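You operate a simulated robot arm through the tools that you are given. There is no shell and no other tool.

Carry out the task below with a simulated robot arm. There is one attempt and no reset: what you move stays moved.

## Task
Close the lot: impeller from the balancer to the pass square, white cap on its hub, counter cleared, balancer off.
Fine: brake on before you open the guard, leave both so; one press clears.
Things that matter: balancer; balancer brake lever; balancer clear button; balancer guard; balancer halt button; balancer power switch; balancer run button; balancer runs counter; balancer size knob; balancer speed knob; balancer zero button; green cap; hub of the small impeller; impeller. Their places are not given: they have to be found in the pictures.

It is judged by the outcome, as a careful person would: the job done as asked, and still so three seconds after it is handed in. It fails if anything else is knocked over, pushed out of place, dropped, spilled or broken. Lids that push on must go on centred and level and be pressed home; caps that screw on are set level and turned clockwise until they are tight.

## Robot
A 7-joint arm with a two-finger parallel gripper, fixed in place. Base frame: the origin is at the foot of the arm, x ahead of it, y to its left, z up; the work surface is at about z = 800. Readings come in mm, degrees, newtons and seconds.
Its first joint turns from -166.0 to 166.0 degrees. Payload 4.4 kg.
The TCP is the grasp point between the finger pads, 23 mm short of the fingertips. In the tool frame z runs along the fingers and y along their closing line. The gripper opens to 94 mm. The fingers are 38 mm wide and 10 mm thick; the gripper's body (54 by 96 mm) begins 39 mm behind the TCP.
Orientation is that of the tool frame in the base frame, as a unit quaternion [x, y, z, w]. With the fingers straight down and closing along the base's y, the tool's x points along the base's -x, its y along +y and its z along -z.

## Interface
- The arm moves only by the tool apply_moves. Its argument "targets" is a list that holds one entry, the list of rows, each a list of 6 numbers: the shift along the tool's x, y, z in units of 500 mm (1.0 is 500 mm), then the turn, a rotation vector about the tool's x, y, z in units of 45 degrees (1.0 is 45 degrees). In form: [[[tx, ty, tz, rx, ry, rz], ...]]. A call has 1 to 20 rows; each row is the pose to reach, as a shift and turn from the pose commanded when the call began, along the tool's axes at that moment. "fingers" is the opening, from 0 (shut) to 1 (fully open), set as the call begins (left out, the last holds). A call with a number of a shift or a turn outside -1 to 1 is refused whole. A row lasts 0.2 s, in which the tool goes at most 50 mm and 8.6 degrees; a call with a longer step from one row to the next is refused whole, and so is a gripper value outside its range. Where a pose cannot be reached the arm comes as near as it can. A force on the tool above 50 N (or 10 N above the force at the start of the call, whichever is more), or a blocked arm, ends the call early, and 0.2 s more pass. The fingers move at their own pace (about 72 mm/s each) and stop on an object; they squeeze with about 42 N. The grip force told is the motor's: it shows also when the fingers shut on nothing. Time passes only in rows, and 0.2 s behind the last, so rows that repeat a pose let the fingers close. It gives the time, the measured TCP pose, the force on the tool (base axes), the opening and the grip force at its end, in the units of the frame above (readings bear some noise), with the torque about the TCP (base axes, N m) and any sound that the robot's microphone picked up.
- Cameras (640 x 400 px; columns grow to the right, rows downward): "scene" is fixed at [50.3, 650.4, 1614.9]; the picture's right is [-0.18, -0.98, 0.00], its down [-0.69, 0.13, -0.71] and it looks along [0.70, -0.13, -0.70] (base axes); focal length 328 px, centre (320, 200). "wrist" rides on the gripper at [86, 16, -74] in the tool frame; the picture's right is [-0.18, 0.98, 0.00], its down [-0.58, -0.11, -0.81] and it looks along [-0.79, -0.15, 0.59] (tool axes); focal length 243 px, centre (320, 200).
- capture(camera): a new picture of that camera. The clock stands still meanwhile.
- locate(camera, pixels): for up to 12 pixels [column, row] of the newest picture of that camera ("zoom" is the newest enlarged one), the place [x, y, z] in the base frame of the surface seen there, good to about 2 mm. The clock stands still meanwhile.
- inspect(camera, box): a new picture of the part [left, top, right, bottom] of that camera's present view, enlarged. The clock stands still meanwhile.
- hand_in(): hands the job in; it is judged then, once.

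Unless the task says otherwise, let go and move clear before handing in.

The tools are called by a JSON object that holds its "method" and its "body". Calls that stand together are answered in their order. apply_moves: Moves the arm, as the interface text tells. Its arguments: {"type":"object","properties":{"targets":{"type":"array","items":{"type":"array","items":{"type":"array","items":{"type":"number"}}}},"fingers":{"type":"number"}},"required":["targets"]} The other tools are called the same way: capture (camera) takes a picture; locate (camera, pixels) gives the place of the surface under pixels of a picture; inspect (camera, box) takes an enlarged picture of a part of a camera's view; hand_in () hands the job in.

At the start:

```text
time: 0.0
eef_pos: [649.1, 177.2, 1159.0]
orientation: [0.0, 1.0, 0.0, 0.001]
ft_force: [0.1, -0.3, 0.8]
ft_torque: [0.0, -0.02, 0.04]
finger_gap: 93.9
grasp_force: 0.0
```

scene: 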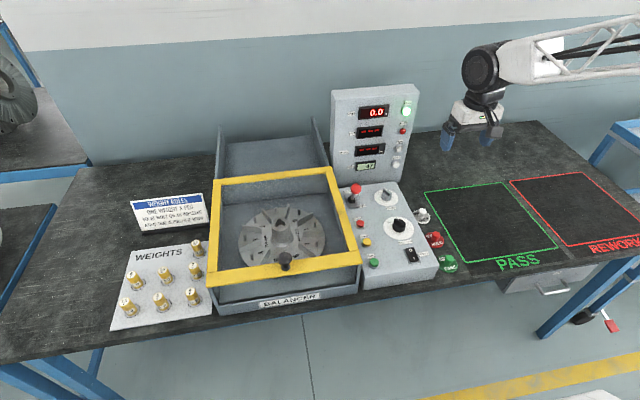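
wrist: 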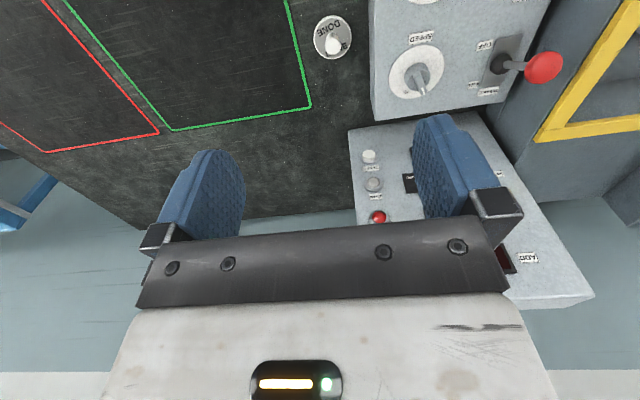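

The scene picture shows the balancer guard (yellow frame, about 283,225), the control panels (about 390,130 and 390,235), and caps near (430,215)-(450,262). I'll enlarge these parts first.

{"method": "inspect", "body": {"camera": "scene", "box": [320, 80, 480, 180]}}

{"method": "inspect", "body": {"camera": "scene", "box": [330, 175, 490, 295]}}

{"method": "inspect", "body": {"camera": "scene", "box": [195, 160, 365, 310]}}

{"method": "inspect", "body": {"camera": "scene", "box": [100, 180, 220, 335]}}

```text
4.00 times, centred on (400, 130) of scene
```

zoom: 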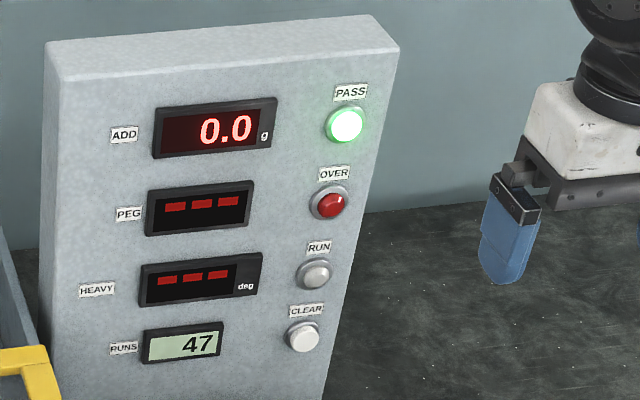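

```text
3.33 times, centred on (410, 235) of scene
```

zoom: 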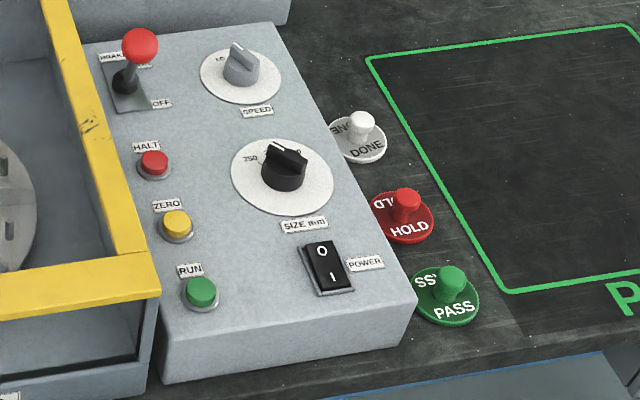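

```text
2.67 times, centred on (280, 235) of scene
```

zoom: 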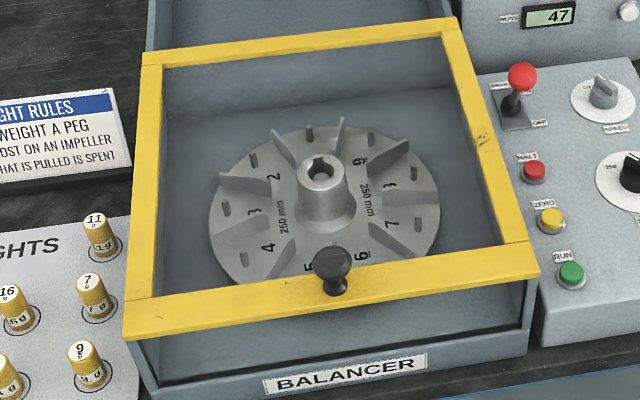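

```text
2.58 times, centred on (160, 258) of scene
```

zoom: 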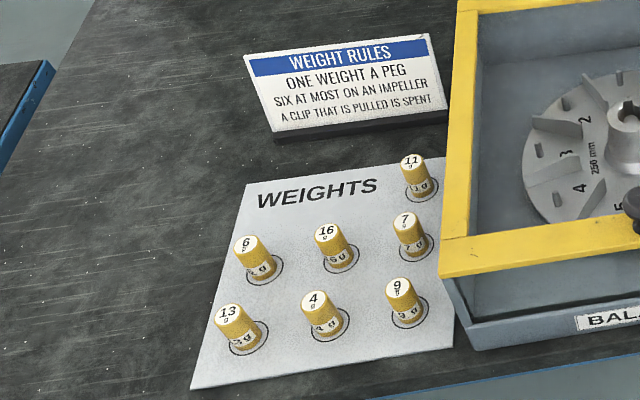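

The panel reads 47 runs, 0.0 g and PASS, and the white DONE cap is at about (421,216). Next I'll locate points on the guard, the impeller and the controls.

{"method": "inspect", "body": {"camera": "scene", "box": [340, 175, 440, 240]}}

{"method": "locate", "body": {"camera": "scene", "pixels": [[285, 258], [284, 270], [211, 182], [331, 171], [213, 280], [355, 258], [281, 225], [240, 235], [325, 235], [218, 130], [314, 125], [270, 165]]}}

{"method": "locate", "body": {"camera": "scene", "pixels": [[355, 188], [361, 200], [368, 223], [367, 242], [373, 263], [399, 226], [389, 197], [412, 255], [400, 165], [421, 211], [421, 222], [390, 240]]}}

{"method": "locate", "body": {"camera": "scene", "pixels": [[426, 191], [505, 182], [459, 263], [556, 248], [490, 225], [433, 237], [449, 262], [396, 163], [364, 165], [395, 150], [335, 95], [418, 90]]}}

```text
6.15 times, centred on (390, 208) of scene
```

zoom: 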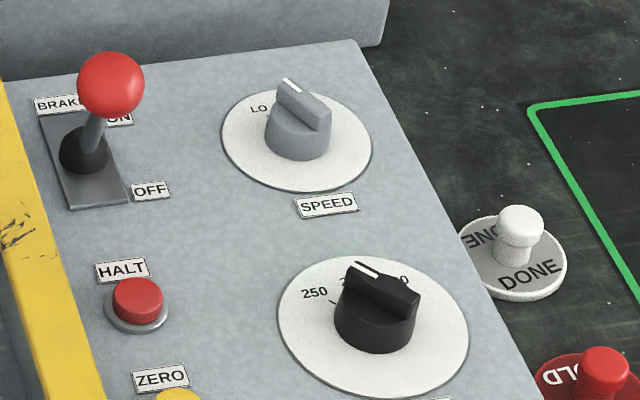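

```text
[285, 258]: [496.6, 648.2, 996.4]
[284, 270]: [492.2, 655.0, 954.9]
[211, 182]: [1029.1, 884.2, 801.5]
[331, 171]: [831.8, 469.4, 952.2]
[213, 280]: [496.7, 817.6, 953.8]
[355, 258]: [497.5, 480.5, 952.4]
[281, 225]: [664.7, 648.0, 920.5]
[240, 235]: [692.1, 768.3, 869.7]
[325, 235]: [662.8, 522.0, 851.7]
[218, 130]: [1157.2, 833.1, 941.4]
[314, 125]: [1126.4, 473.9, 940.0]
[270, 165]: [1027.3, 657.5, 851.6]
```

```text
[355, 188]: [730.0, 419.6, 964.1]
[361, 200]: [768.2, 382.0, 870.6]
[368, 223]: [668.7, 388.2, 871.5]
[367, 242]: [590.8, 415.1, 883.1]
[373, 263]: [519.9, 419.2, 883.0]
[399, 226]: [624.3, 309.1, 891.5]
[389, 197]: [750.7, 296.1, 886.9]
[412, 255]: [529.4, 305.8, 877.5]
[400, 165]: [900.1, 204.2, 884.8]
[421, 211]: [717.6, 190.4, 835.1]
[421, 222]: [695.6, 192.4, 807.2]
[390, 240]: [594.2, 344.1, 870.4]
```

```text
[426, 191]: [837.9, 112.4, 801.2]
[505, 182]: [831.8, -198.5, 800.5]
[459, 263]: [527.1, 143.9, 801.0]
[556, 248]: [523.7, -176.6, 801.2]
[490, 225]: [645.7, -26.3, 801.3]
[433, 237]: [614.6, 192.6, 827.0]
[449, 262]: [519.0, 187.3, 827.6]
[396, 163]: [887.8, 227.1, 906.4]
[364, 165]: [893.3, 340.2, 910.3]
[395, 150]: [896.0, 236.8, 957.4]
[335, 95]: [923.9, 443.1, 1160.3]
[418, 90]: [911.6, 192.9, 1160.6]
```

The guard frame lies at z≈953 with rails running back to x≈1157, so it probably slides back, but I want a closer look. I'll also find out which way the brake lever leans.

{"method": "inspect", "body": {"camera": "scene", "box": [340, 180, 380, 212]}}

{"method": "locate", "body": {"camera": "zoom", "pixels": [[250, 130], [190, 290], [220, 240], [180, 330], [110, 250], [260, 380], [140, 180], [300, 330], [280, 190], [380, 300], [150, 340], [330, 370]]}}

{"method": "inspect", "body": {"camera": "scene", "box": [200, 110, 345, 200]}}

{"method": "inspect", "body": {"camera": "scene", "box": [235, 195, 330, 265]}}

```text
12.50 times, centred on (360, 196) of scene
```

zoom: 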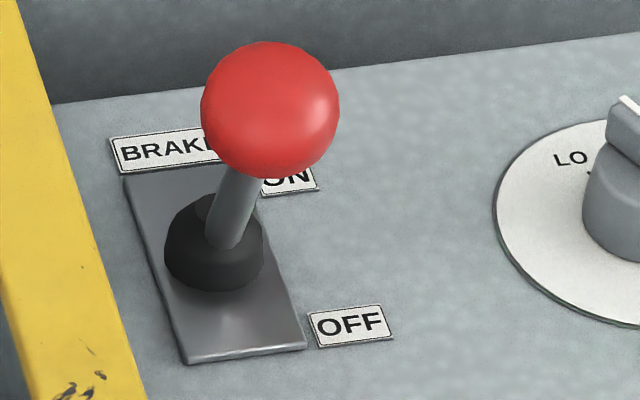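

```text
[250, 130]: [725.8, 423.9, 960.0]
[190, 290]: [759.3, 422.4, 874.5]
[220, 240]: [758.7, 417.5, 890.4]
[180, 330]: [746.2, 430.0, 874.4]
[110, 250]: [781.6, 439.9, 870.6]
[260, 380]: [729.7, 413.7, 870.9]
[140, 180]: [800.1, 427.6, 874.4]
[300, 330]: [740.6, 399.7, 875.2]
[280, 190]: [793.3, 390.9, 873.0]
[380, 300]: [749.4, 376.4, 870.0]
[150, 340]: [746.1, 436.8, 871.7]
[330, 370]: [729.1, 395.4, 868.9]
```

```text
4.41 times, centred on (272, 155) of scene
```

zoom: 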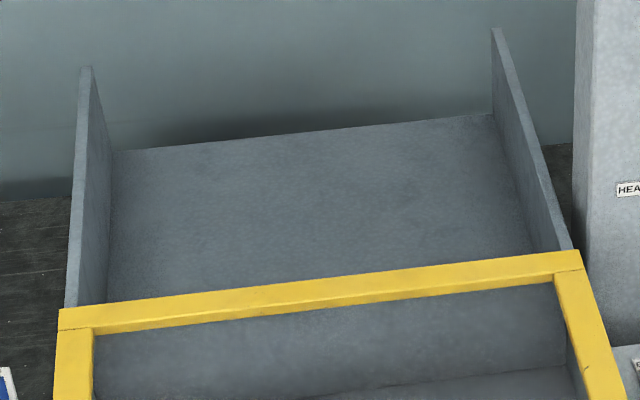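

```text
5.71 times, centred on (282, 230) of scene
```

zoom: 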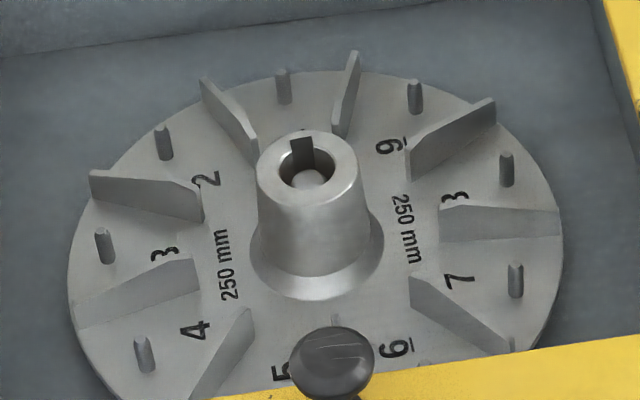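

The lever pivots at about (770,418,885) with its ball near (738,420,950). It therefore leans to the front (OFF), and ON is towards +x. I'll bring the shut fingers in front of the lever, still high, and look.

{"method": "apply_moves", "body": {"targets": [[[0.01, 0.081, 0.036, 0, 0, 0], [0.02, 0.162, 0.072, 0, 0, 0], [0.03, 0.243, 0.108, 0, 0, 0], [0.038, 0.324, 0.145, 0, 0, 0], [0.038, 0.405, 0.181, 0, 0, 0], [0.038, 0.486, 0.218, 0, 0, 0], [0.038, 0.486, 0.218, 0, 0, 0]]], "fingers": 0}}

{"method": "capture", "body": {"camera": "wrist"}}

{"method": "capture", "body": {"camera": "scene"}}

```text
time: 1.6
eef_pos: [628.7, 419.5, 1048.9]
orientation: [0.0, 1.0, 0.0, 0.0]
ft_force: [-0.5, -0.8, -0.1]
ft_torque: [0.04, 0.01, 0.02]
finger_gap: 0.0
grasp_force: 42.1
```

```text
taken
```

wrist: 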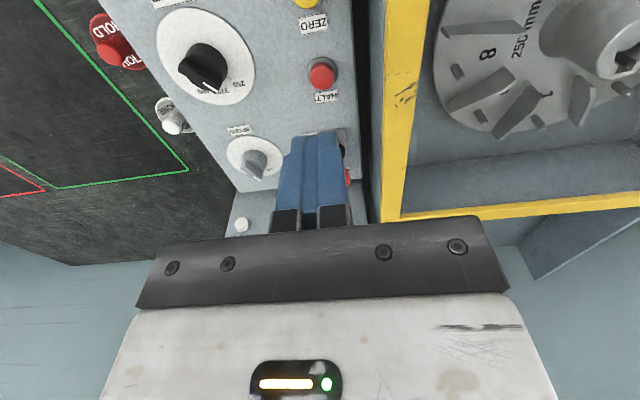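

```text
taken
```

scene: 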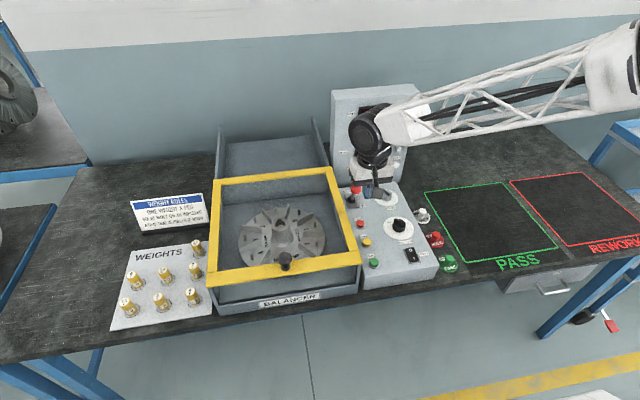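

The shut fingers are now in front of the lever at y≈420. I'll lower the tips to about z 935, just short of the ball.

{"method": "apply_moves", "body": {"targets": [[[-0.03, 0, 0.08, 0, 0, 0], [-0.06, 0, 0.15, 0, 0, 0], [-0.09, 0, 0.184, 0, 0, 0], [-0.09, 0, 0.184, 0, 0, 0]]]}}

{"method": "inspect", "body": {"camera": "scene", "box": [330, 170, 410, 230]}}

```text
time: 2.6
eef_pos: [675.8, 418.6, 958.6]
orientation: [0.0, 1.0, 0.0, 0.001]
ft_force: [0.0, 0.6, -0.1]
ft_torque: [0.02, -0.01, 0.0]
finger_gap: 0.0
grasp_force: 42.3
```

```text
6.67 times, centred on (370, 200) of scene
```

zoom: 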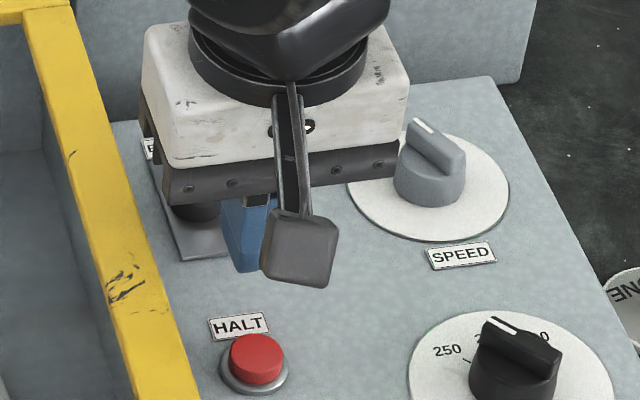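

The fingers are in front of the lever's plate and clear of the HALT button. I'll push gently in +x in small steps.

{"method": "apply_moves", "body": {"targets": [[[-0.03, 0, 0, 0, 0, 0], [-0.06, 0, 0, 0, 0, 0], [-0.09, 0, 0, 0, 0, 0], [-0.12, 0, 0, 0, 0, 0], [-0.15, 0, 0, 0, 0, 0], [-0.17, 0, 0, 0, 0, 0], [-0.19, 0, 0, 0, 0, 0], [-0.19, 0, 0, 0, 0, 0]]]}}

{"method": "inspect", "body": {"camera": "scene", "box": [330, 150, 410, 230]}}

{"method": "capture", "body": {"camera": "wrist"}}

```text
time: 4.4
eef_pos: [766.8, 420.1, 956.9]
orientation: [0.0, 1.0, 0.001, -0.001]
ft_force: [-39.2, -3.5, 8.1]
ft_torque: [-0.1, -0.11, -0.32]
finger_gap: 0.1
grasp_force: 41.6
```

```text
5.00 times, centred on (370, 190) of scene
```

zoom: 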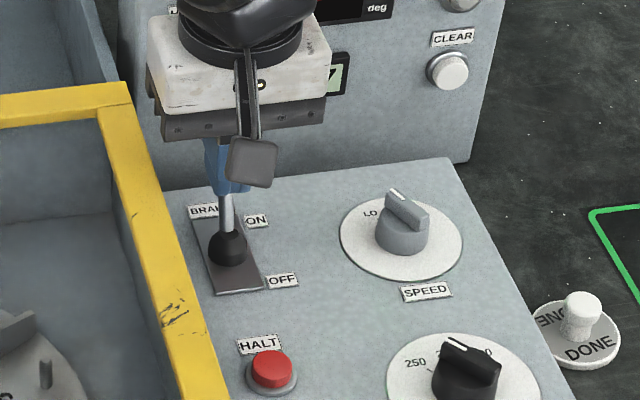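

```text
taken
```

wrist: 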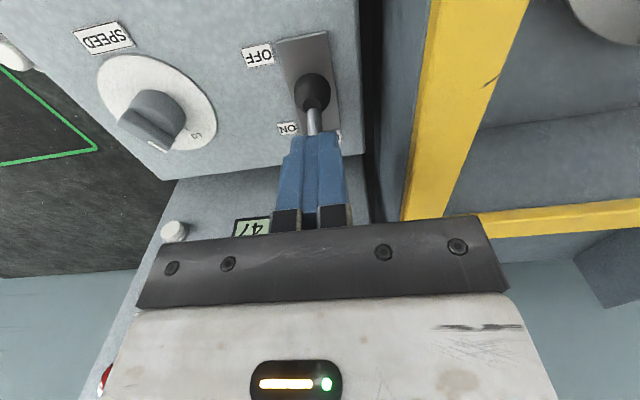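

The force rose to 39 N at x≈767, so the lever has likely met its stop. I'll back off and check.

{"method": "apply_moves", "body": {"targets": [[[0.04, 0, 0, 0, 0, 0], [0.12, 0, -0.02, 0, 0, 0], [0.2, 0, -0.06, 0, 0, 0], [0.28, 0, -0.12, 0, 0, 0], [0.34, 0.02, -0.18, 0, 0, 0], [0.4, 0.06, -0.22, 0, 0, 0], [0.46, 0.12, -0.24, 0, 0, 0], [0.5, 0.18, -0.24, 0, 0, 0], [0.5, 0.18, -0.24, 0, 0, 0]]]}}

{"method": "inspect", "body": {"camera": "scene", "box": [330, 160, 410, 220]}}

{"method": "capture", "body": {"camera": "wrist"}}

```text
time: 6.4
eef_pos: [522.7, 507.0, 1076.4]
orientation: [0.0, 1.0, 0.0, 0.0]
ft_force: [-0.1, -0.4, 0.7]
ft_torque: [0.02, 0.0, 0.03]
finger_gap: 0.0
grasp_force: 42.3
```

```text
6.67 times, centred on (370, 190) of scene
```

zoom: 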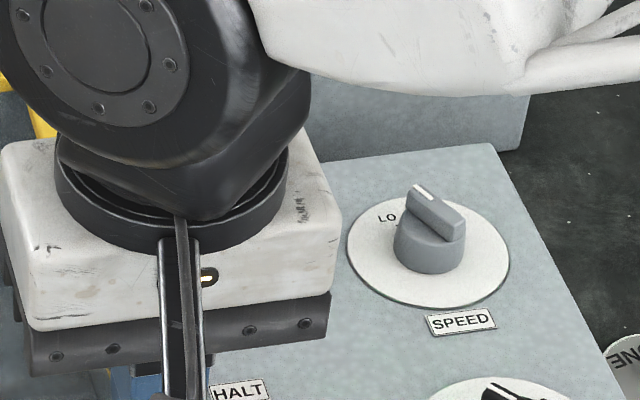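

```text
taken
```

wrist: 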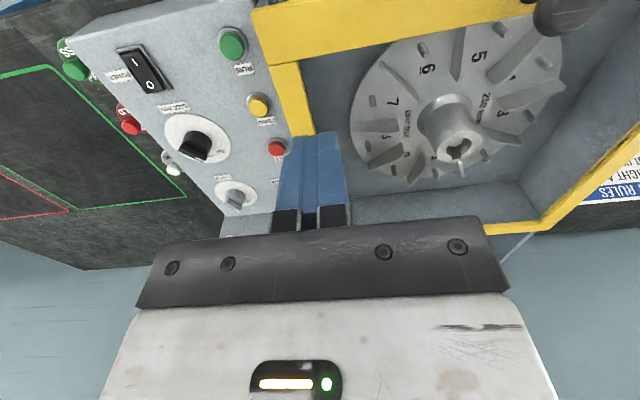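

The arm hides the lever for now. I'll move in front of the guard knob (about (497,648,996)) and then check the lever.

{"method": "apply_moves", "body": {"targets": [[[0.05, 0.06, 0, 0, 0, 0], [0.1, 0.12, 0, 0, 0, 0], [0.15, 0.18, 0.0, 0, 0, 0], [0.185, 0.24, 0.02, 0, 0, 0], [0.185, 0.282, 0.06, 0, 0, 0], [0.185, 0.282, 0.09, 0, 0, 0], [0.185, 0.282, 0.09, 0, 0, 0]]]}}

{"method": "capture", "body": {"camera": "scene"}}

{"method": "inspect", "body": {"camera": "scene", "box": [330, 160, 410, 220]}}

{"method": "capture", "body": {"camera": "wrist"}}

```text
time: 8.0
eef_pos: [428.5, 650.8, 1033.3]
orientation: [0.0, 1.0, 0.0, 0.0]
ft_force: [0.0, 0.3, 0.3]
ft_torque: [-0.04, 0.01, 0.02]
finger_gap: 0.0
grasp_force: 41.5
```

```text
taken
```

scene: 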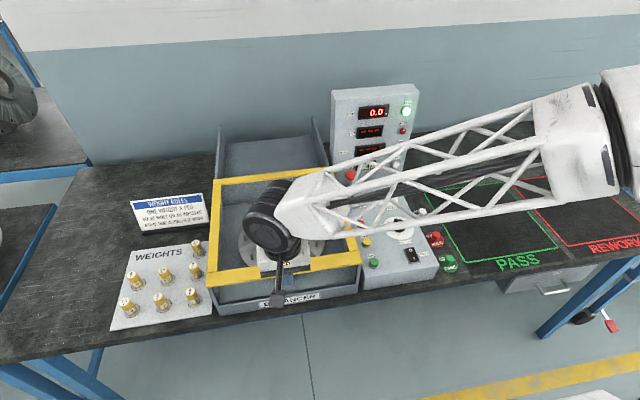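

```text
6.67 times, centred on (370, 190) of scene
```

zoom: 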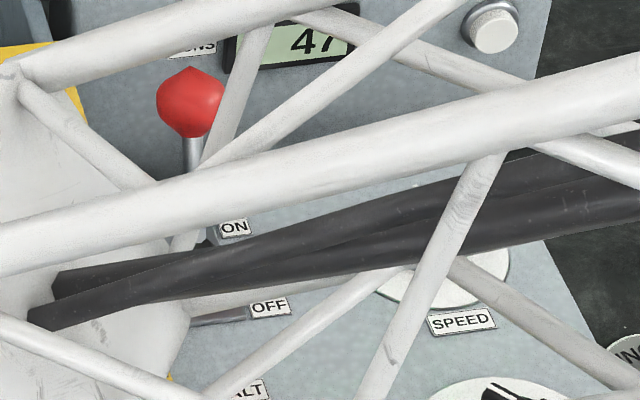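

```text
taken
```

wrist: 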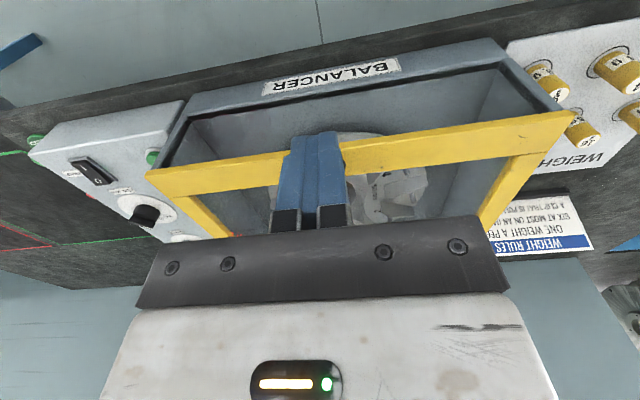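

The lever ball is now at about (350,175), which matches the ON end (expected (350,176)), so the brake is on. Next I'll tilt the fingers forward 30° and lower them just in front of the guard knob, so I have reach for the push.

{"method": "apply_moves", "body": {"targets": [[[0, 0, 0, 0, -0.17, 0], [0, 0, 0, 0, -0.34, 0], [0, 0, 0.03, 0, -0.51, 0], [0, -0.004, 0.06, 0, -0.667, 0], [0, -0.004, 0.075, 0, -0.667, 0], [0, -0.004, 0.075, 0, -0.667, 0]]]}}

{"method": "inspect", "body": {"camera": "scene", "box": [220, 200, 340, 310]}}

{"method": "capture", "body": {"camera": "wrist"}}

```text
time: 9.4
eef_pos: [426.9, 650.5, 998.4]
orientation: [0.0, 0.966, 0.001, 0.26]
ft_force: [0.1, -0.5, 0.7]
ft_torque: [0.01, 0.02, -0.02]
finger_gap: 0.2
grasp_force: 42.4
```

```text
3.64 times, centred on (280, 255) of scene
```

zoom: 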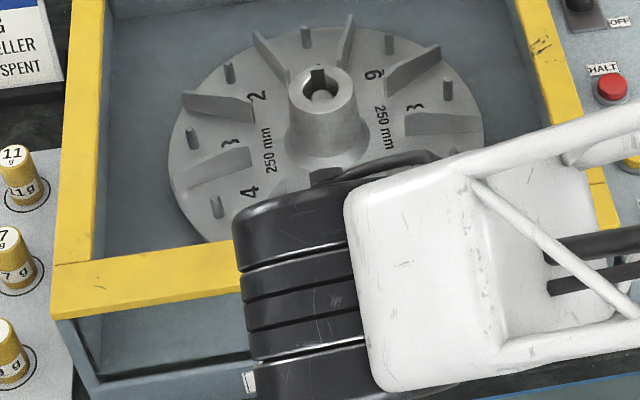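

```text
taken
```

wrist: 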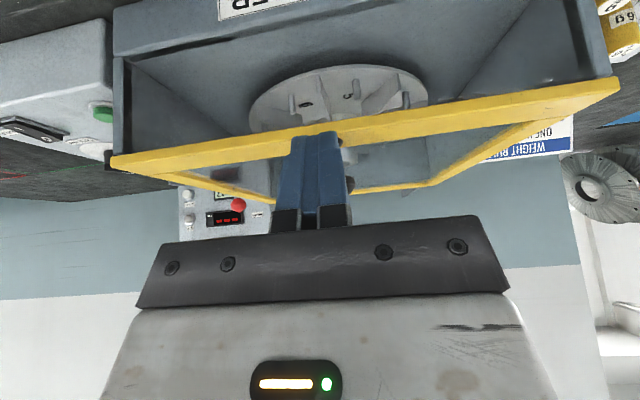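

The knob shows just right of the fingers at (350,183) and lines up with them. I'll push along +x in 10 mm steps and watch the force.

{"method": "apply_moves", "body": {"targets": [[[-0.026, -0.004, 0.015, 0, 0, 0], [-0.052, -0.004, 0.03, 0, 0, 0], [-0.0693, -0.004, 0.04, 0, 0, 0], [-0.0866, -0.004, 0.05, 0, 0, 0], [-0.104, -0.004, 0.06, 0, 0, 0], [-0.1213, -0.004, 0.07, 0, 0, 0], [-0.1386, -0.004, 0.08, 0, 0, 0], [-0.156, -0.004, 0.09, 0, 0, 0], [-0.1732, -0.004, 0.1, 0, 0, 0], [-0.1732, -0.004, 0.1, 0, 0, 0]]]}}

{"method": "capture", "body": {"camera": "scene"}}

{"method": "capture", "body": {"camera": "wrist"}}

```text
time: 11.6
eef_pos: [526.6, 647.7, 998.3]
orientation: [0.0, 0.966, 0.0, 0.259]
ft_force: [-0.2, -0.1, -0.3]
ft_torque: [0.0, 0.01, 0.0]
finger_gap: 0.0
grasp_force: 41.2
```

```text
taken
```

scene: 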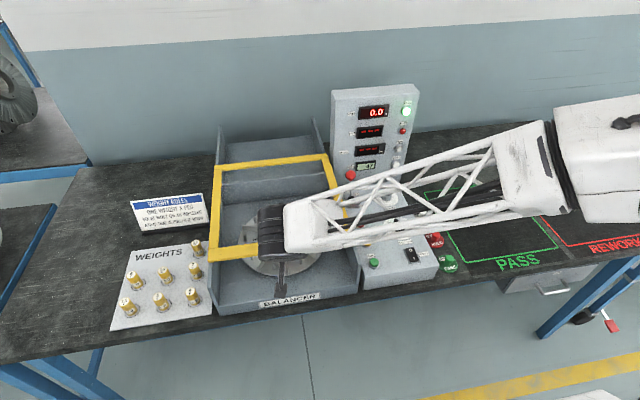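

```text
taken
```

wrist: 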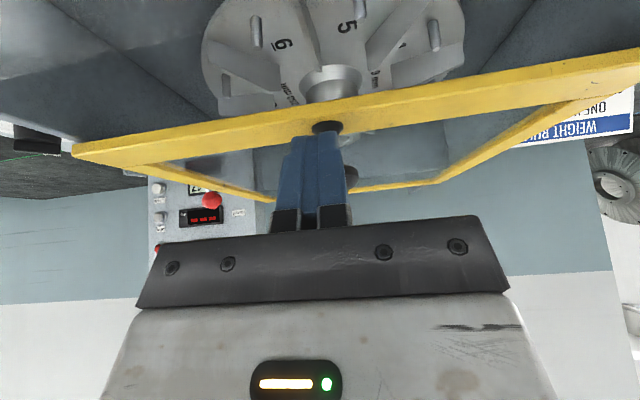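

The guard slides easily on its rails. I'll push another 180 mm.

{"method": "apply_moves", "body": {"targets": [[[-0.0208, 0, 0.012, 0, 0, 0], [-0.0416, 0, 0.024, 0, 0, 0], [-0.0624, 0, 0.036, 0, 0, 0], [-0.0831, 0, 0.048, 0, 0, 0], [-0.1039, 0, 0.06, 0, 0, 0], [-0.1247, 0, 0.072, 0, 0, 0], [-0.1455, 0, 0.084, 0, 0, 0], [-0.1663, 0, 0.096, 0, 0, 0], [-0.1871, 0, 0.108, 0, 0, 0], [-0.2078, 0, 0.12, 0, 0, 0], [-0.2286, 0, 0.132, 0, 0, 0], [-0.2494, 0, 0.144, 0, 0, 0], [-0.2702, 0, 0.156, 0, 0, 0], [-0.291, 0, 0.168, 0, 0, 0], [-0.3118, 0, 0.18, 0, 0, 0], [-0.3118, 0, 0.18, 0, 0, 0]]]}}

{"method": "capture", "body": {"camera": "scene"}}

{"method": "capture", "body": {"camera": "wrist"}}

```text
time: 15.0
eef_pos: [706.6, 646.7, 992.8]
orientation: [0.0, 0.966, 0.0, 0.259]
ft_force: [0.3, 0.0, 0.8]
ft_torque: [0.0, 0.0, -0.02]
finger_gap: 0.1
grasp_force: 42.2
```

```text
taken
```

scene: 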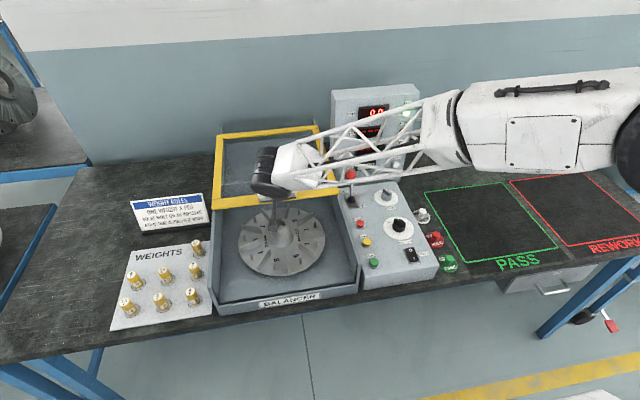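

```text
taken
```

wrist: 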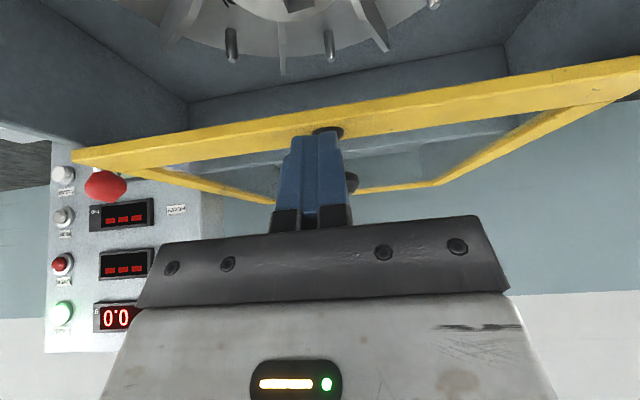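

The guard has moved about 245 mm and there is no stop yet. z dipped slightly, so I'll go on in smaller steps with a slight upward correction.

{"method": "apply_moves", "body": {"targets": [[[-0.017, 0, 0.008, 0, 0, 0], [-0.036, 0, 0.016, 0, 0, 0], [-0.055, 0, 0.024, 0, 0, 0], [-0.074, 0, 0.034, 0, 0, 0], [-0.092, 0, 0.044, 0, 0, 0], [-0.092, 0, 0.044, 0, 0, 0]]]}}

{"method": "capture", "body": {"camera": "scene"}}

```text
time: 16.4
eef_pos: [758.8, 647.5, 1000.1]
orientation: [0.0, 0.966, 0.0, 0.259]
ft_force: [-0.8, -0.7, -0.1]
ft_torque: [-0.02, -0.01, 0.02]
finger_gap: 0.1
grasp_force: 41.5
```

```text
taken
```

scene: 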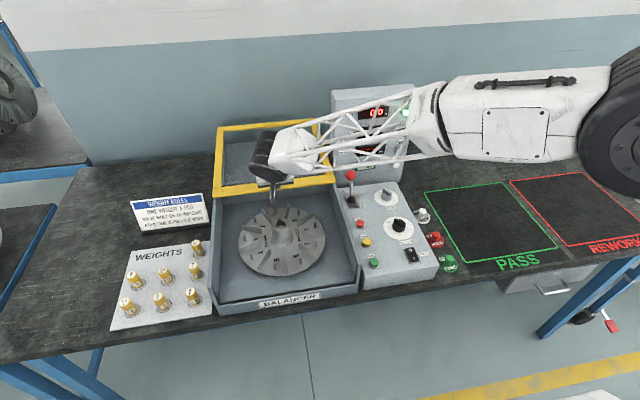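

Reach is still holding, with no stop felt. I'll continue in small steps until the stop shows.

{"method": "apply_moves", "body": {"targets": [[[-0.017, 0, 0.01, 0, 0, 0], [-0.034, 0, 0.02, 0, 0, 0], [-0.048, 0, 0.03, 0, 0, 0], [-0.062, 0, 0.038, 0, 0, 0], [-0.076, 0, 0.046, 0, 0, 0], [-0.076, 0, 0.046, 0, 0, 0]]]}}

{"method": "capture", "body": {"camera": "scene"}}

{"method": "capture", "body": {"camera": "wrist"}}

```text
time: 17.8
eef_pos: [803.3, 645.9, 999.1]
orientation: [-0.001, 0.966, 0.0, 0.259]
ft_force: [0.3, -0.1, 0.4]
ft_torque: [-0.01, -0.01, 0.01]
finger_gap: 0.0
grasp_force: 42.1
```

```text
taken
```

scene: 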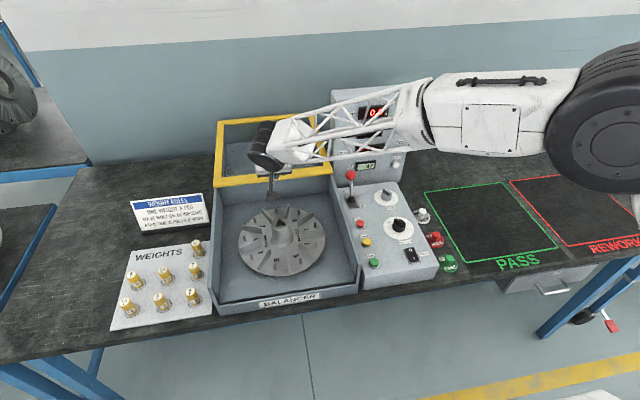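

```text
taken
```

wrist: 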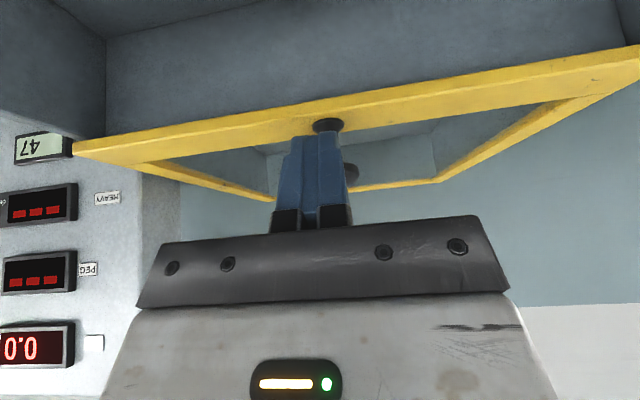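

The guard is about 342 mm back and still no stop is felt. I'll try a few more small steps.

{"method": "apply_moves", "body": {"targets": [[[-0.009, 0, 0.006, 0, 0, 0], [-0.018, 0, 0.012, 0, 0, 0], [-0.027, 0, 0.018, 0, 0, 0], [-0.036, 0, 0.024, 0, 0, 0], [-0.036, 0, 0.024, 0, 0, 0]]]}}

{"method": "inspect", "body": {"camera": "scene", "box": [190, 100, 370, 220]}}

```text
time: 18.5
eef_pos: [813.2, 646.9, 998.0]
orientation: [-0.001, 0.966, -0.001, 0.259]
ft_force: [-22.5, -3.6, 4.7]
ft_torque: [-0.23, 0.08, -0.16]
finger_gap: 0.0
grasp_force: 41.8
stopped in row 3: the force on the tool passed its limit at 77 N (the readings are from after the stop); the commanded pose is now the measured one
```

```text
3.33 times, centred on (280, 160) of scene
```

zoom: 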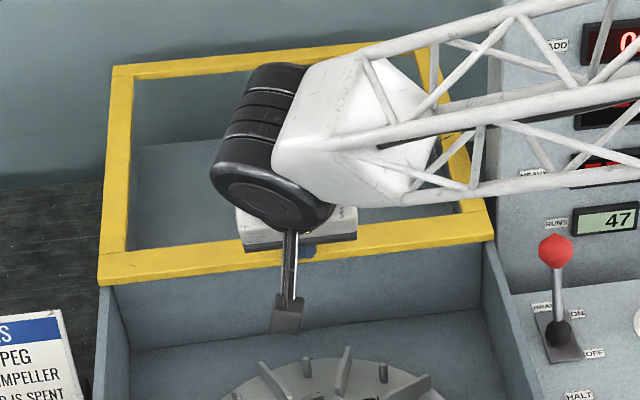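

The force jumped at x≈813, so the guard is at its stop and fully open. I'll back away, straighten the tool and clear the view of the impeller.

{"method": "apply_moves", "body": {"targets": [[[0.059, 0, -0.057, 0, 0, 0], [0.109, 0, -0.132, 0, 0, 0], [0.153, 0, -0.215, 0, 0, 0], [0.188, 0, -0.294, 0, 0.17, 0], [0.251, 0, -0.365, 0, 0.34, 0], [0.314, -0.03, -0.417, 0, 0.51, 0], [0.383, -0.07, -0.457, 0, 0.667, 0], [0.435, -0.13, -0.487, 0, 0.667, 0], [0.487, -0.2, -0.517, 0, 0.667, 0], [0.504, -0.28, -0.527, 0, 0.667, 0], [0.504, -0.36, -0.527, 0, 0.667, 0], [0.504, -0.44, -0.527, 0, 0.667, 0], [0.504, -0.44, -0.527, 0, 0.667, 0]]], "fingers": 1}}

{"method": "capture", "body": {"camera": "scene"}}

{"method": "inspect", "body": {"camera": "scene", "box": [230, 190, 335, 285]}}

{"method": "capture", "body": {"camera": "wrist"}}

```text
time: 21.3
eef_pos: [464.8, 424.3, 1104.0]
orientation: [0.0, 1.0, 0.0, -0.001]
ft_force: [-0.4, -0.1, -0.2]
ft_torque: [0.0, -0.04, -0.02]
finger_gap: 94.0
grasp_force: 0.1
```

```text
taken
```

scene: 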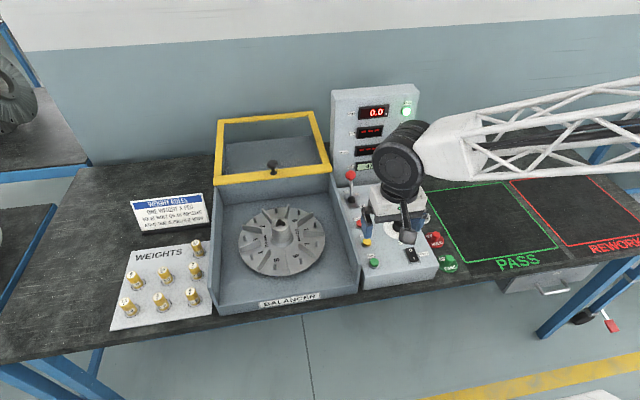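

```text
4.21 times, centred on (282, 238) of scene
```

zoom: 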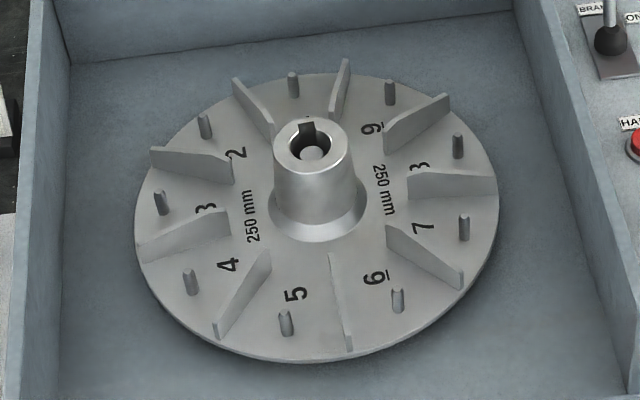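

```text
taken
```

wrist: 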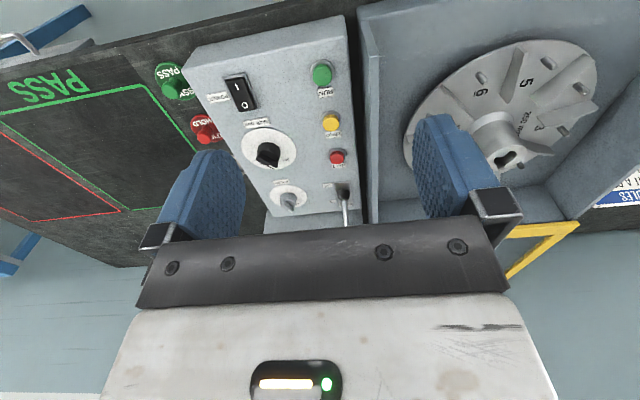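

The guard is open and stays open with its knob at (273,165), and the impeller is in clear view. I'll measure the hub's rim, base and disc.

{"method": "locate", "body": {"camera": "zoom", "pixels": [[312, 170], [312, 119], [279, 148], [348, 148], [312, 155], [315, 220], [315, 238], [138, 210], [496, 200], [310, 357], [340, 75], [260, 270]]}}

{"method": "inspect", "body": {"camera": "scene", "box": [260, 205, 310, 250]}}

{"method": "locate", "body": {"camera": "zoom", "pixels": [[280, 180], [280, 215], [280, 70], [200, 140], [358, 140], [205, 170], [365, 170], [205, 260], [365, 260], [285, 300], [120, 300], [430, 300]]}}

```text
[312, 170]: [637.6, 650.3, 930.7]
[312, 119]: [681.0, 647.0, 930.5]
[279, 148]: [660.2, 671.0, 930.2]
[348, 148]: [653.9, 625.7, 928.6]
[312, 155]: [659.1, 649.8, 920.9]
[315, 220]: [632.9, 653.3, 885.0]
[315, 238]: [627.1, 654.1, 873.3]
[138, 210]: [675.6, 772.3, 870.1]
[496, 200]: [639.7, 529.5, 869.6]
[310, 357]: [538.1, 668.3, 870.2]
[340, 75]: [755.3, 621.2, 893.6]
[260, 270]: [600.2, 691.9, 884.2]
```

```text
8.89 times, centred on (285, 228) of scene
```

zoom: 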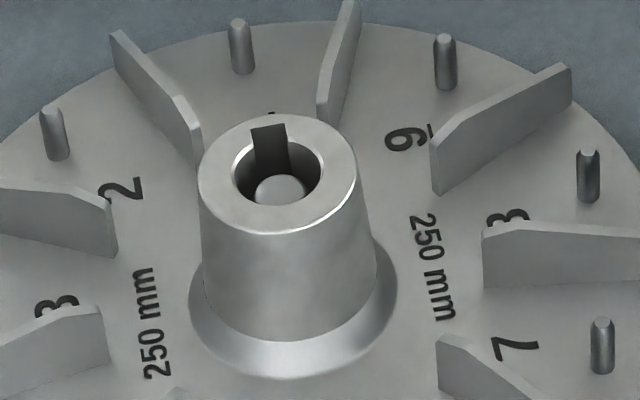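

```text
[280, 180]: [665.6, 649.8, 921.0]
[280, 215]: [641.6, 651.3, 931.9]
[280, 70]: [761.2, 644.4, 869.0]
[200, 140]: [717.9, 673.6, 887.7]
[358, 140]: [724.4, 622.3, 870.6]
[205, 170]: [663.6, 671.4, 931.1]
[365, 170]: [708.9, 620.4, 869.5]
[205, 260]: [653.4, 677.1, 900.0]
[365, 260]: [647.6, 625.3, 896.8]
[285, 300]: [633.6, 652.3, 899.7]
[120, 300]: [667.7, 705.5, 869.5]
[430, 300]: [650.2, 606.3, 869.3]
```

The hub top is at z≈930, centred near (659,649), about 46 mm wide and tapering out below. I'll measure the inner ends and tops of the vanes to see how deep the fingers can go.

{"method": "locate", "body": {"camera": "zoom", "pixels": [[113, 255], [108, 205], [198, 165], [186, 97], [319, 118], [325, 60], [436, 190], [434, 145], [485, 285], [484, 238], [440, 370], [440, 338]]}}

{"method": "inspect", "body": {"camera": "scene", "box": [230, 190, 335, 285]}}

{"method": "locate", "body": {"camera": "zoom", "pixels": [[268, 250], [271, 268], [229, 210], [231, 232], [330, 255], [332, 280], [386, 230], [388, 248], [214, 325], [148, 150], [446, 95], [493, 178]]}}

```text
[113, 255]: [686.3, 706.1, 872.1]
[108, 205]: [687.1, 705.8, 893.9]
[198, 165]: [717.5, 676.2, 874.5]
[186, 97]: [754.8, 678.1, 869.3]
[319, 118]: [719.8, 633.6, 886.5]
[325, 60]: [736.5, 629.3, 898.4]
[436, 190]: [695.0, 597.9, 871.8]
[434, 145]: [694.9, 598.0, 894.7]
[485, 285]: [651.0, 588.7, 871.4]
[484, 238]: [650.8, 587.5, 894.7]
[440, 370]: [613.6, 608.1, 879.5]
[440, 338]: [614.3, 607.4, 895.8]
```

```text
4.21 times, centred on (282, 238) of scene
```

zoom: 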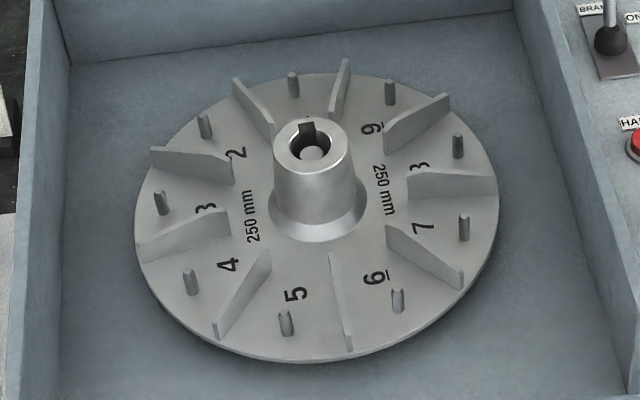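

```text
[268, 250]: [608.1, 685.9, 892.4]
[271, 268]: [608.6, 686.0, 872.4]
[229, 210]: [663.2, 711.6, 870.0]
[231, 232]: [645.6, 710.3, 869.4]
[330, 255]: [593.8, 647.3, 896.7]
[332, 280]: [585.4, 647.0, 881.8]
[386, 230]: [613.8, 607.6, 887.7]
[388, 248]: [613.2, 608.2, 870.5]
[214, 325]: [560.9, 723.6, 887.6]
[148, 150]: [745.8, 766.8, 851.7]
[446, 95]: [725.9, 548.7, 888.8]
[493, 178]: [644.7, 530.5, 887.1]
```

The vanes start at r≈62 mm, so fingers opened to about 80 mm fit inside them around the hub. I'll measure the pass square before going to grasp.

{"method": "inspect", "body": {"camera": "scene", "box": [410, 165, 580, 285]}}

{"method": "locate", "body": {"camera": "zoom", "pixels": [[160, 310], [100, 200], [310, 65], [420, 180], [480, 280], [330, 325], [184, 354], [530, 298], [339, 62], [200, 345]]}}

```text
3.33 times, centred on (495, 225) of scene
```

zoom: 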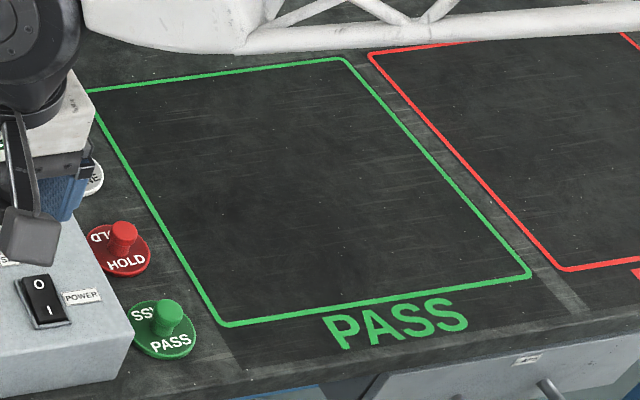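

```text
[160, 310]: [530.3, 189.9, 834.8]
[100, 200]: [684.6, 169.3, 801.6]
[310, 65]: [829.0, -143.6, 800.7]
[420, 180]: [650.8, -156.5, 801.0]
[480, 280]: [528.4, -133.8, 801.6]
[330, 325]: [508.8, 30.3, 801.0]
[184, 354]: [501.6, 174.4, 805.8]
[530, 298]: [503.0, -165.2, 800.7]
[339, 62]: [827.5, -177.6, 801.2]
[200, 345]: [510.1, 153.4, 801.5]
```

I'll locate the square's corners on this enlarged picture.

{"method": "locate", "body": {"camera": "zoom", "pixels": [[224, 325], [530, 272], [345, 60], [95, 90], [160, 216], [440, 165], [380, 300], [216, 76], [94, 190], [100, 165], [150, 260], [196, 330]]}}

```text
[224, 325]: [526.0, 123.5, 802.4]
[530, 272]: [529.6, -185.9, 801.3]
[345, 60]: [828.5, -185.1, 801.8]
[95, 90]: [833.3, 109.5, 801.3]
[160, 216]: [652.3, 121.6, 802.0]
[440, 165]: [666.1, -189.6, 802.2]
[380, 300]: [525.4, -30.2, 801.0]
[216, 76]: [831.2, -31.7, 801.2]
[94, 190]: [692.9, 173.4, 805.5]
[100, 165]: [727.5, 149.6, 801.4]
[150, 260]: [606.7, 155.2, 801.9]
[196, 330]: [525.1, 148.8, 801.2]
```

The pass square spans x 527–831 and y −188–121, so its centre is about (679,−33). I'll go above the hub with the fingers at 80 mm.

{"method": "apply_moves", "body": {"targets": [[[-0.05, 0.06, 0, 0, 0, 0], [-0.1, 0.12, 0, 0, 0, 0], [-0.15, 0.18, 0, 0, 0, 0], [-0.2, 0.24, 0.03, 0, 0, 0], [-0.25, 0.3, 0.05, 0, 0, 0], [-0.3, 0.36, 0.07, 0, 0, 0], [-0.35, 0.42, 0.1, 0, 0, 0], [-0.388, 0.45, 0.128, 0, 0, 0], [-0.388, 0.45, 0.128, 0, 0, 0]]], "fingers": 0.85}}

{"method": "capture", "body": {"camera": "wrist"}}

{"method": "inspect", "body": {"camera": "scene", "box": [220, 180, 345, 280]}}

```text
time: 23.3
eef_pos: [659.5, 657.2, 1034.4]
orientation: [0.0, 1.0, -0.001, 0.0]
ft_force: [-0.2, -0.5, -0.2]
ft_torque: [-0.02, -0.01, 0.02]
finger_gap: 80.1
grasp_force: 0.0
```

```text
taken
```

wrist: 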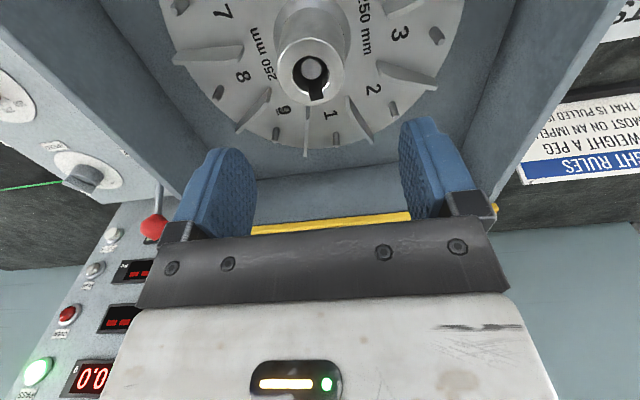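

```text
4.00 times, centred on (282, 230) of scene
```

zoom: 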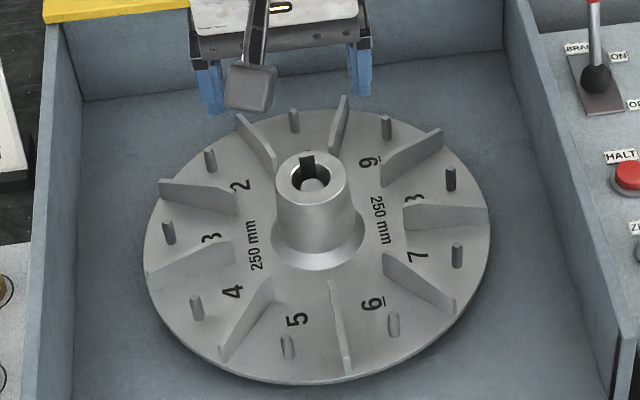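

The reading gives y=657 where I expected about 652. I'll hold a moment, read again, and locate the hub with the wrist camera.

{"method": "apply_moves", "body": {"targets": [[[0, 0, 0, 0, 0, 0], [0, 0, 0, 0, 0, 0]]]}}

{"method": "inspect", "body": {"camera": "wrist", "box": [240, 10, 400, 110]}}

```text
time: 23.9
eef_pos: [657.9, 656.8, 1035.1]
orientation: [-0.001, 1.0, -0.002, -0.001]
ft_force: [0.0, 0.4, 0.0]
ft_torque: [0.01, -0.01, -0.01]
finger_gap: 80.1
grasp_force: 0.0
```

```text
4.00 times, centred on (320, 60) of wrist
```

zoom: 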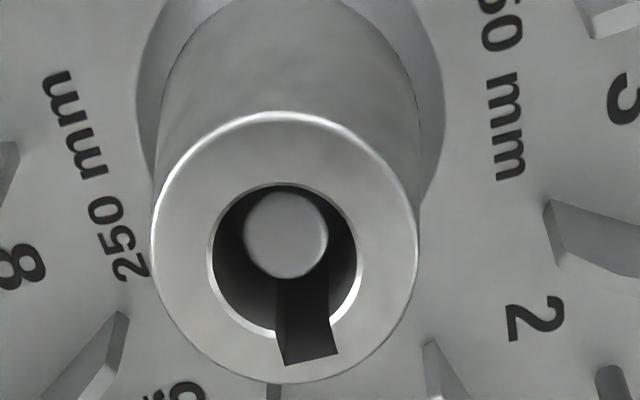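

{"method": "locate", "body": {"camera": "zoom", "pixels": [[158, 245], [412, 245], [285, 120], [285, 376], [285, 235], [200, 160], [370, 160], [200, 335], [370, 335], [285, 183]]}}

```text
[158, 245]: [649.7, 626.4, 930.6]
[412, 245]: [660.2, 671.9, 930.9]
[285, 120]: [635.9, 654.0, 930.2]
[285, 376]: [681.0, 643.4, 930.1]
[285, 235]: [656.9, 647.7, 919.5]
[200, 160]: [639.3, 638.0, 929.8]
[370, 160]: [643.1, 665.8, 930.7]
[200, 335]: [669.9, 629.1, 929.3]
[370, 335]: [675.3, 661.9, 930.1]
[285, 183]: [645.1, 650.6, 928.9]
```

The wrist picture puts the hub centre at about (657.5,649), so I need to shift −8 mm in y. I'll do that and go down to just above the hub.

{"method": "apply_moves", "body": {"targets": [[[0, -0.016, 0.04, 0, 0, 0], [0, -0.016, 0.08, 0, 0, 0], [0, -0.016, 0.12, 0, 0, 0], [0, -0.016, 0.14, 0, 0, 0], [0, -0.016, 0.14, 0, 0, 0]]]}}

{"method": "inspect", "body": {"camera": "scene", "box": [220, 180, 345, 280]}}

{"method": "capture", "body": {"camera": "wrist"}}

```text
time: 25.1
eef_pos: [656.3, 645.3, 966.7]
orientation: [0.0, 1.0, -0.001, 0.0]
ft_force: [0.4, 1.1, -0.3]
ft_torque: [0.05, -0.03, 0.0]
finger_gap: 80.0
grasp_force: 0.0
```

```text
4.00 times, centred on (282, 230) of scene
```

zoom: 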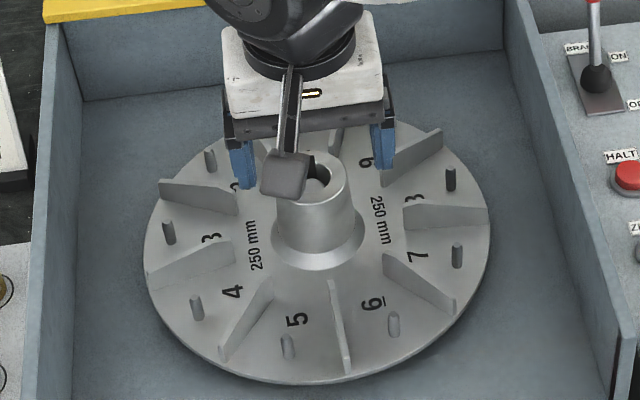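

```text
taken
```

wrist: 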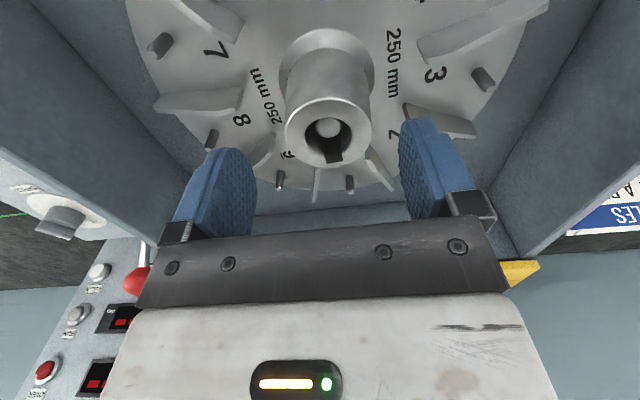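

The fingers straddle the hub (fingertips at (240,165) and (383,150) in the enlarged picture, hub between them). I'll hold and read the pose again.

{"method": "apply_moves", "body": {"targets": [[[0, 0, 0, 0, 0, 0], [0, 0, 0, 0, 0, 0]]]}}

{"method": "locate", "body": {"camera": "wrist", "pixels": [[287, 125], [371, 125], [329, 100], [329, 166], [240, 190], [405, 175]]}}

```text
time: 25.7
eef_pos: [656.2, 645.9, 966.7]
orientation: [0.001, 1.0, -0.001, -0.001]
ft_force: [0.4, -0.2, 0.0]
ft_torque: [-0.03, 0.01, 0.01]
finger_gap: 80.0
grasp_force: 0.1
```

```text
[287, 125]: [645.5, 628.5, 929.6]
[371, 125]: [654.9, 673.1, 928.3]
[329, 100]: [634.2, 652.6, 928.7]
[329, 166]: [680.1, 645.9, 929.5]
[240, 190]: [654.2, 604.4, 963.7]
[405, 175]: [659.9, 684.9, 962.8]
```

The finger faces are centred on y≈644.8 and the hub on y≈649.3, so I'll shift +4 mm and go down to grasp height (TCP z≈911).

{"method": "apply_moves", "body": {"targets": [[[-0.002, 0.0078, 0.0, 0, 0, 0], [-0.002, 0.0078, 0.04, 0, 0, 0], [-0.002, 0.0078, 0.08, 0, 0, 0], [-0.002, 0.0078, 0.111, 0, 0, 0], [-0.002, 0.0078, 0.111, 0, 0, 0]]]}}

{"method": "inspect", "body": {"camera": "scene", "box": [220, 180, 345, 280]}}

{"method": "capture", "body": {"camera": "wrist"}}

```text
time: 26.9
eef_pos: [657.6, 649.7, 910.8]
orientation: [0.001, 1.0, 0.0, -0.001]
ft_force: [0.1, -0.2, 0.1]
ft_torque: [0.0, 0.03, -0.05]
finger_gap: 79.7
grasp_force: 0.0
```

```text
4.00 times, centred on (282, 230) of scene
```

zoom: 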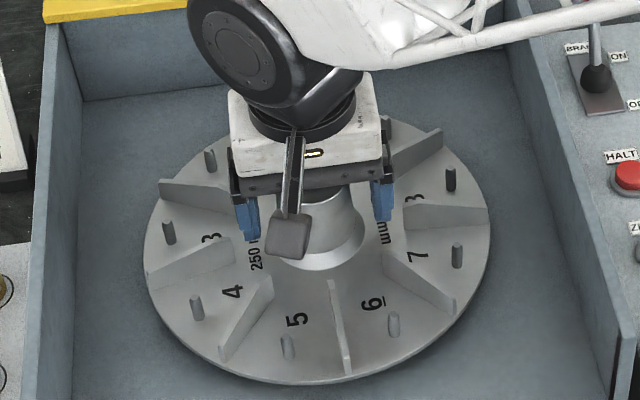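

```text
taken
```

wrist: 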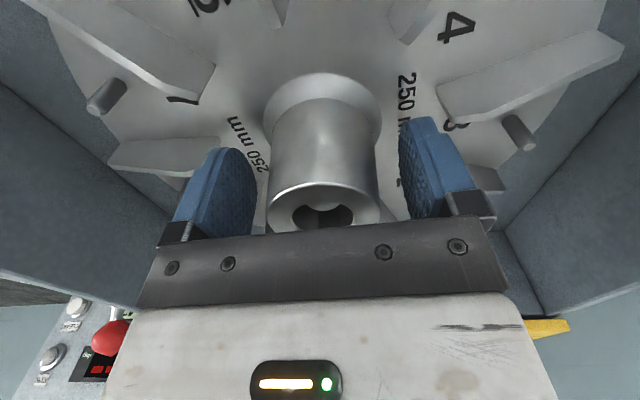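

The fingers stand on either side of the hub, with free space all round. I'll close.

{"method": "apply_moves", "body": {"targets": [[[0, 0, 0, 0, 0, 0], [0, 0, 0, 0, 0, 0], [0, 0, 0, 0, 0, 0], [0, 0, 0, 0, 0, 0]]], "fingers": 0}}

{"method": "capture", "body": {"camera": "wrist"}}

```text
time: 27.9
eef_pos: [656.5, 648.8, 911.8]
orientation: [-0.001, 1.0, -0.001, -0.001]
ft_force: [-0.2, 3.0, 0.5]
ft_torque: [0.67, -0.13, 0.0]
finger_gap: 50.1
grasp_force: 41.7
```

```text
taken
```

wrist: 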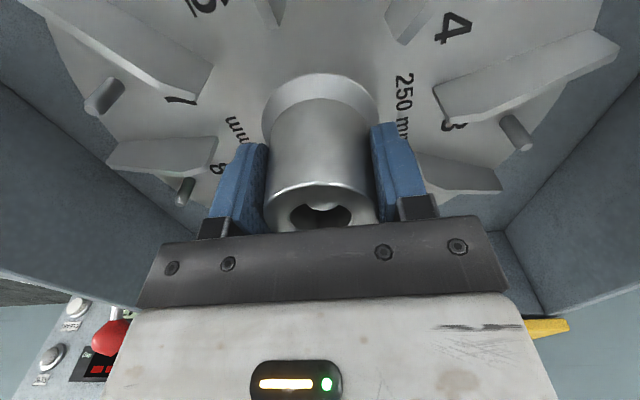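

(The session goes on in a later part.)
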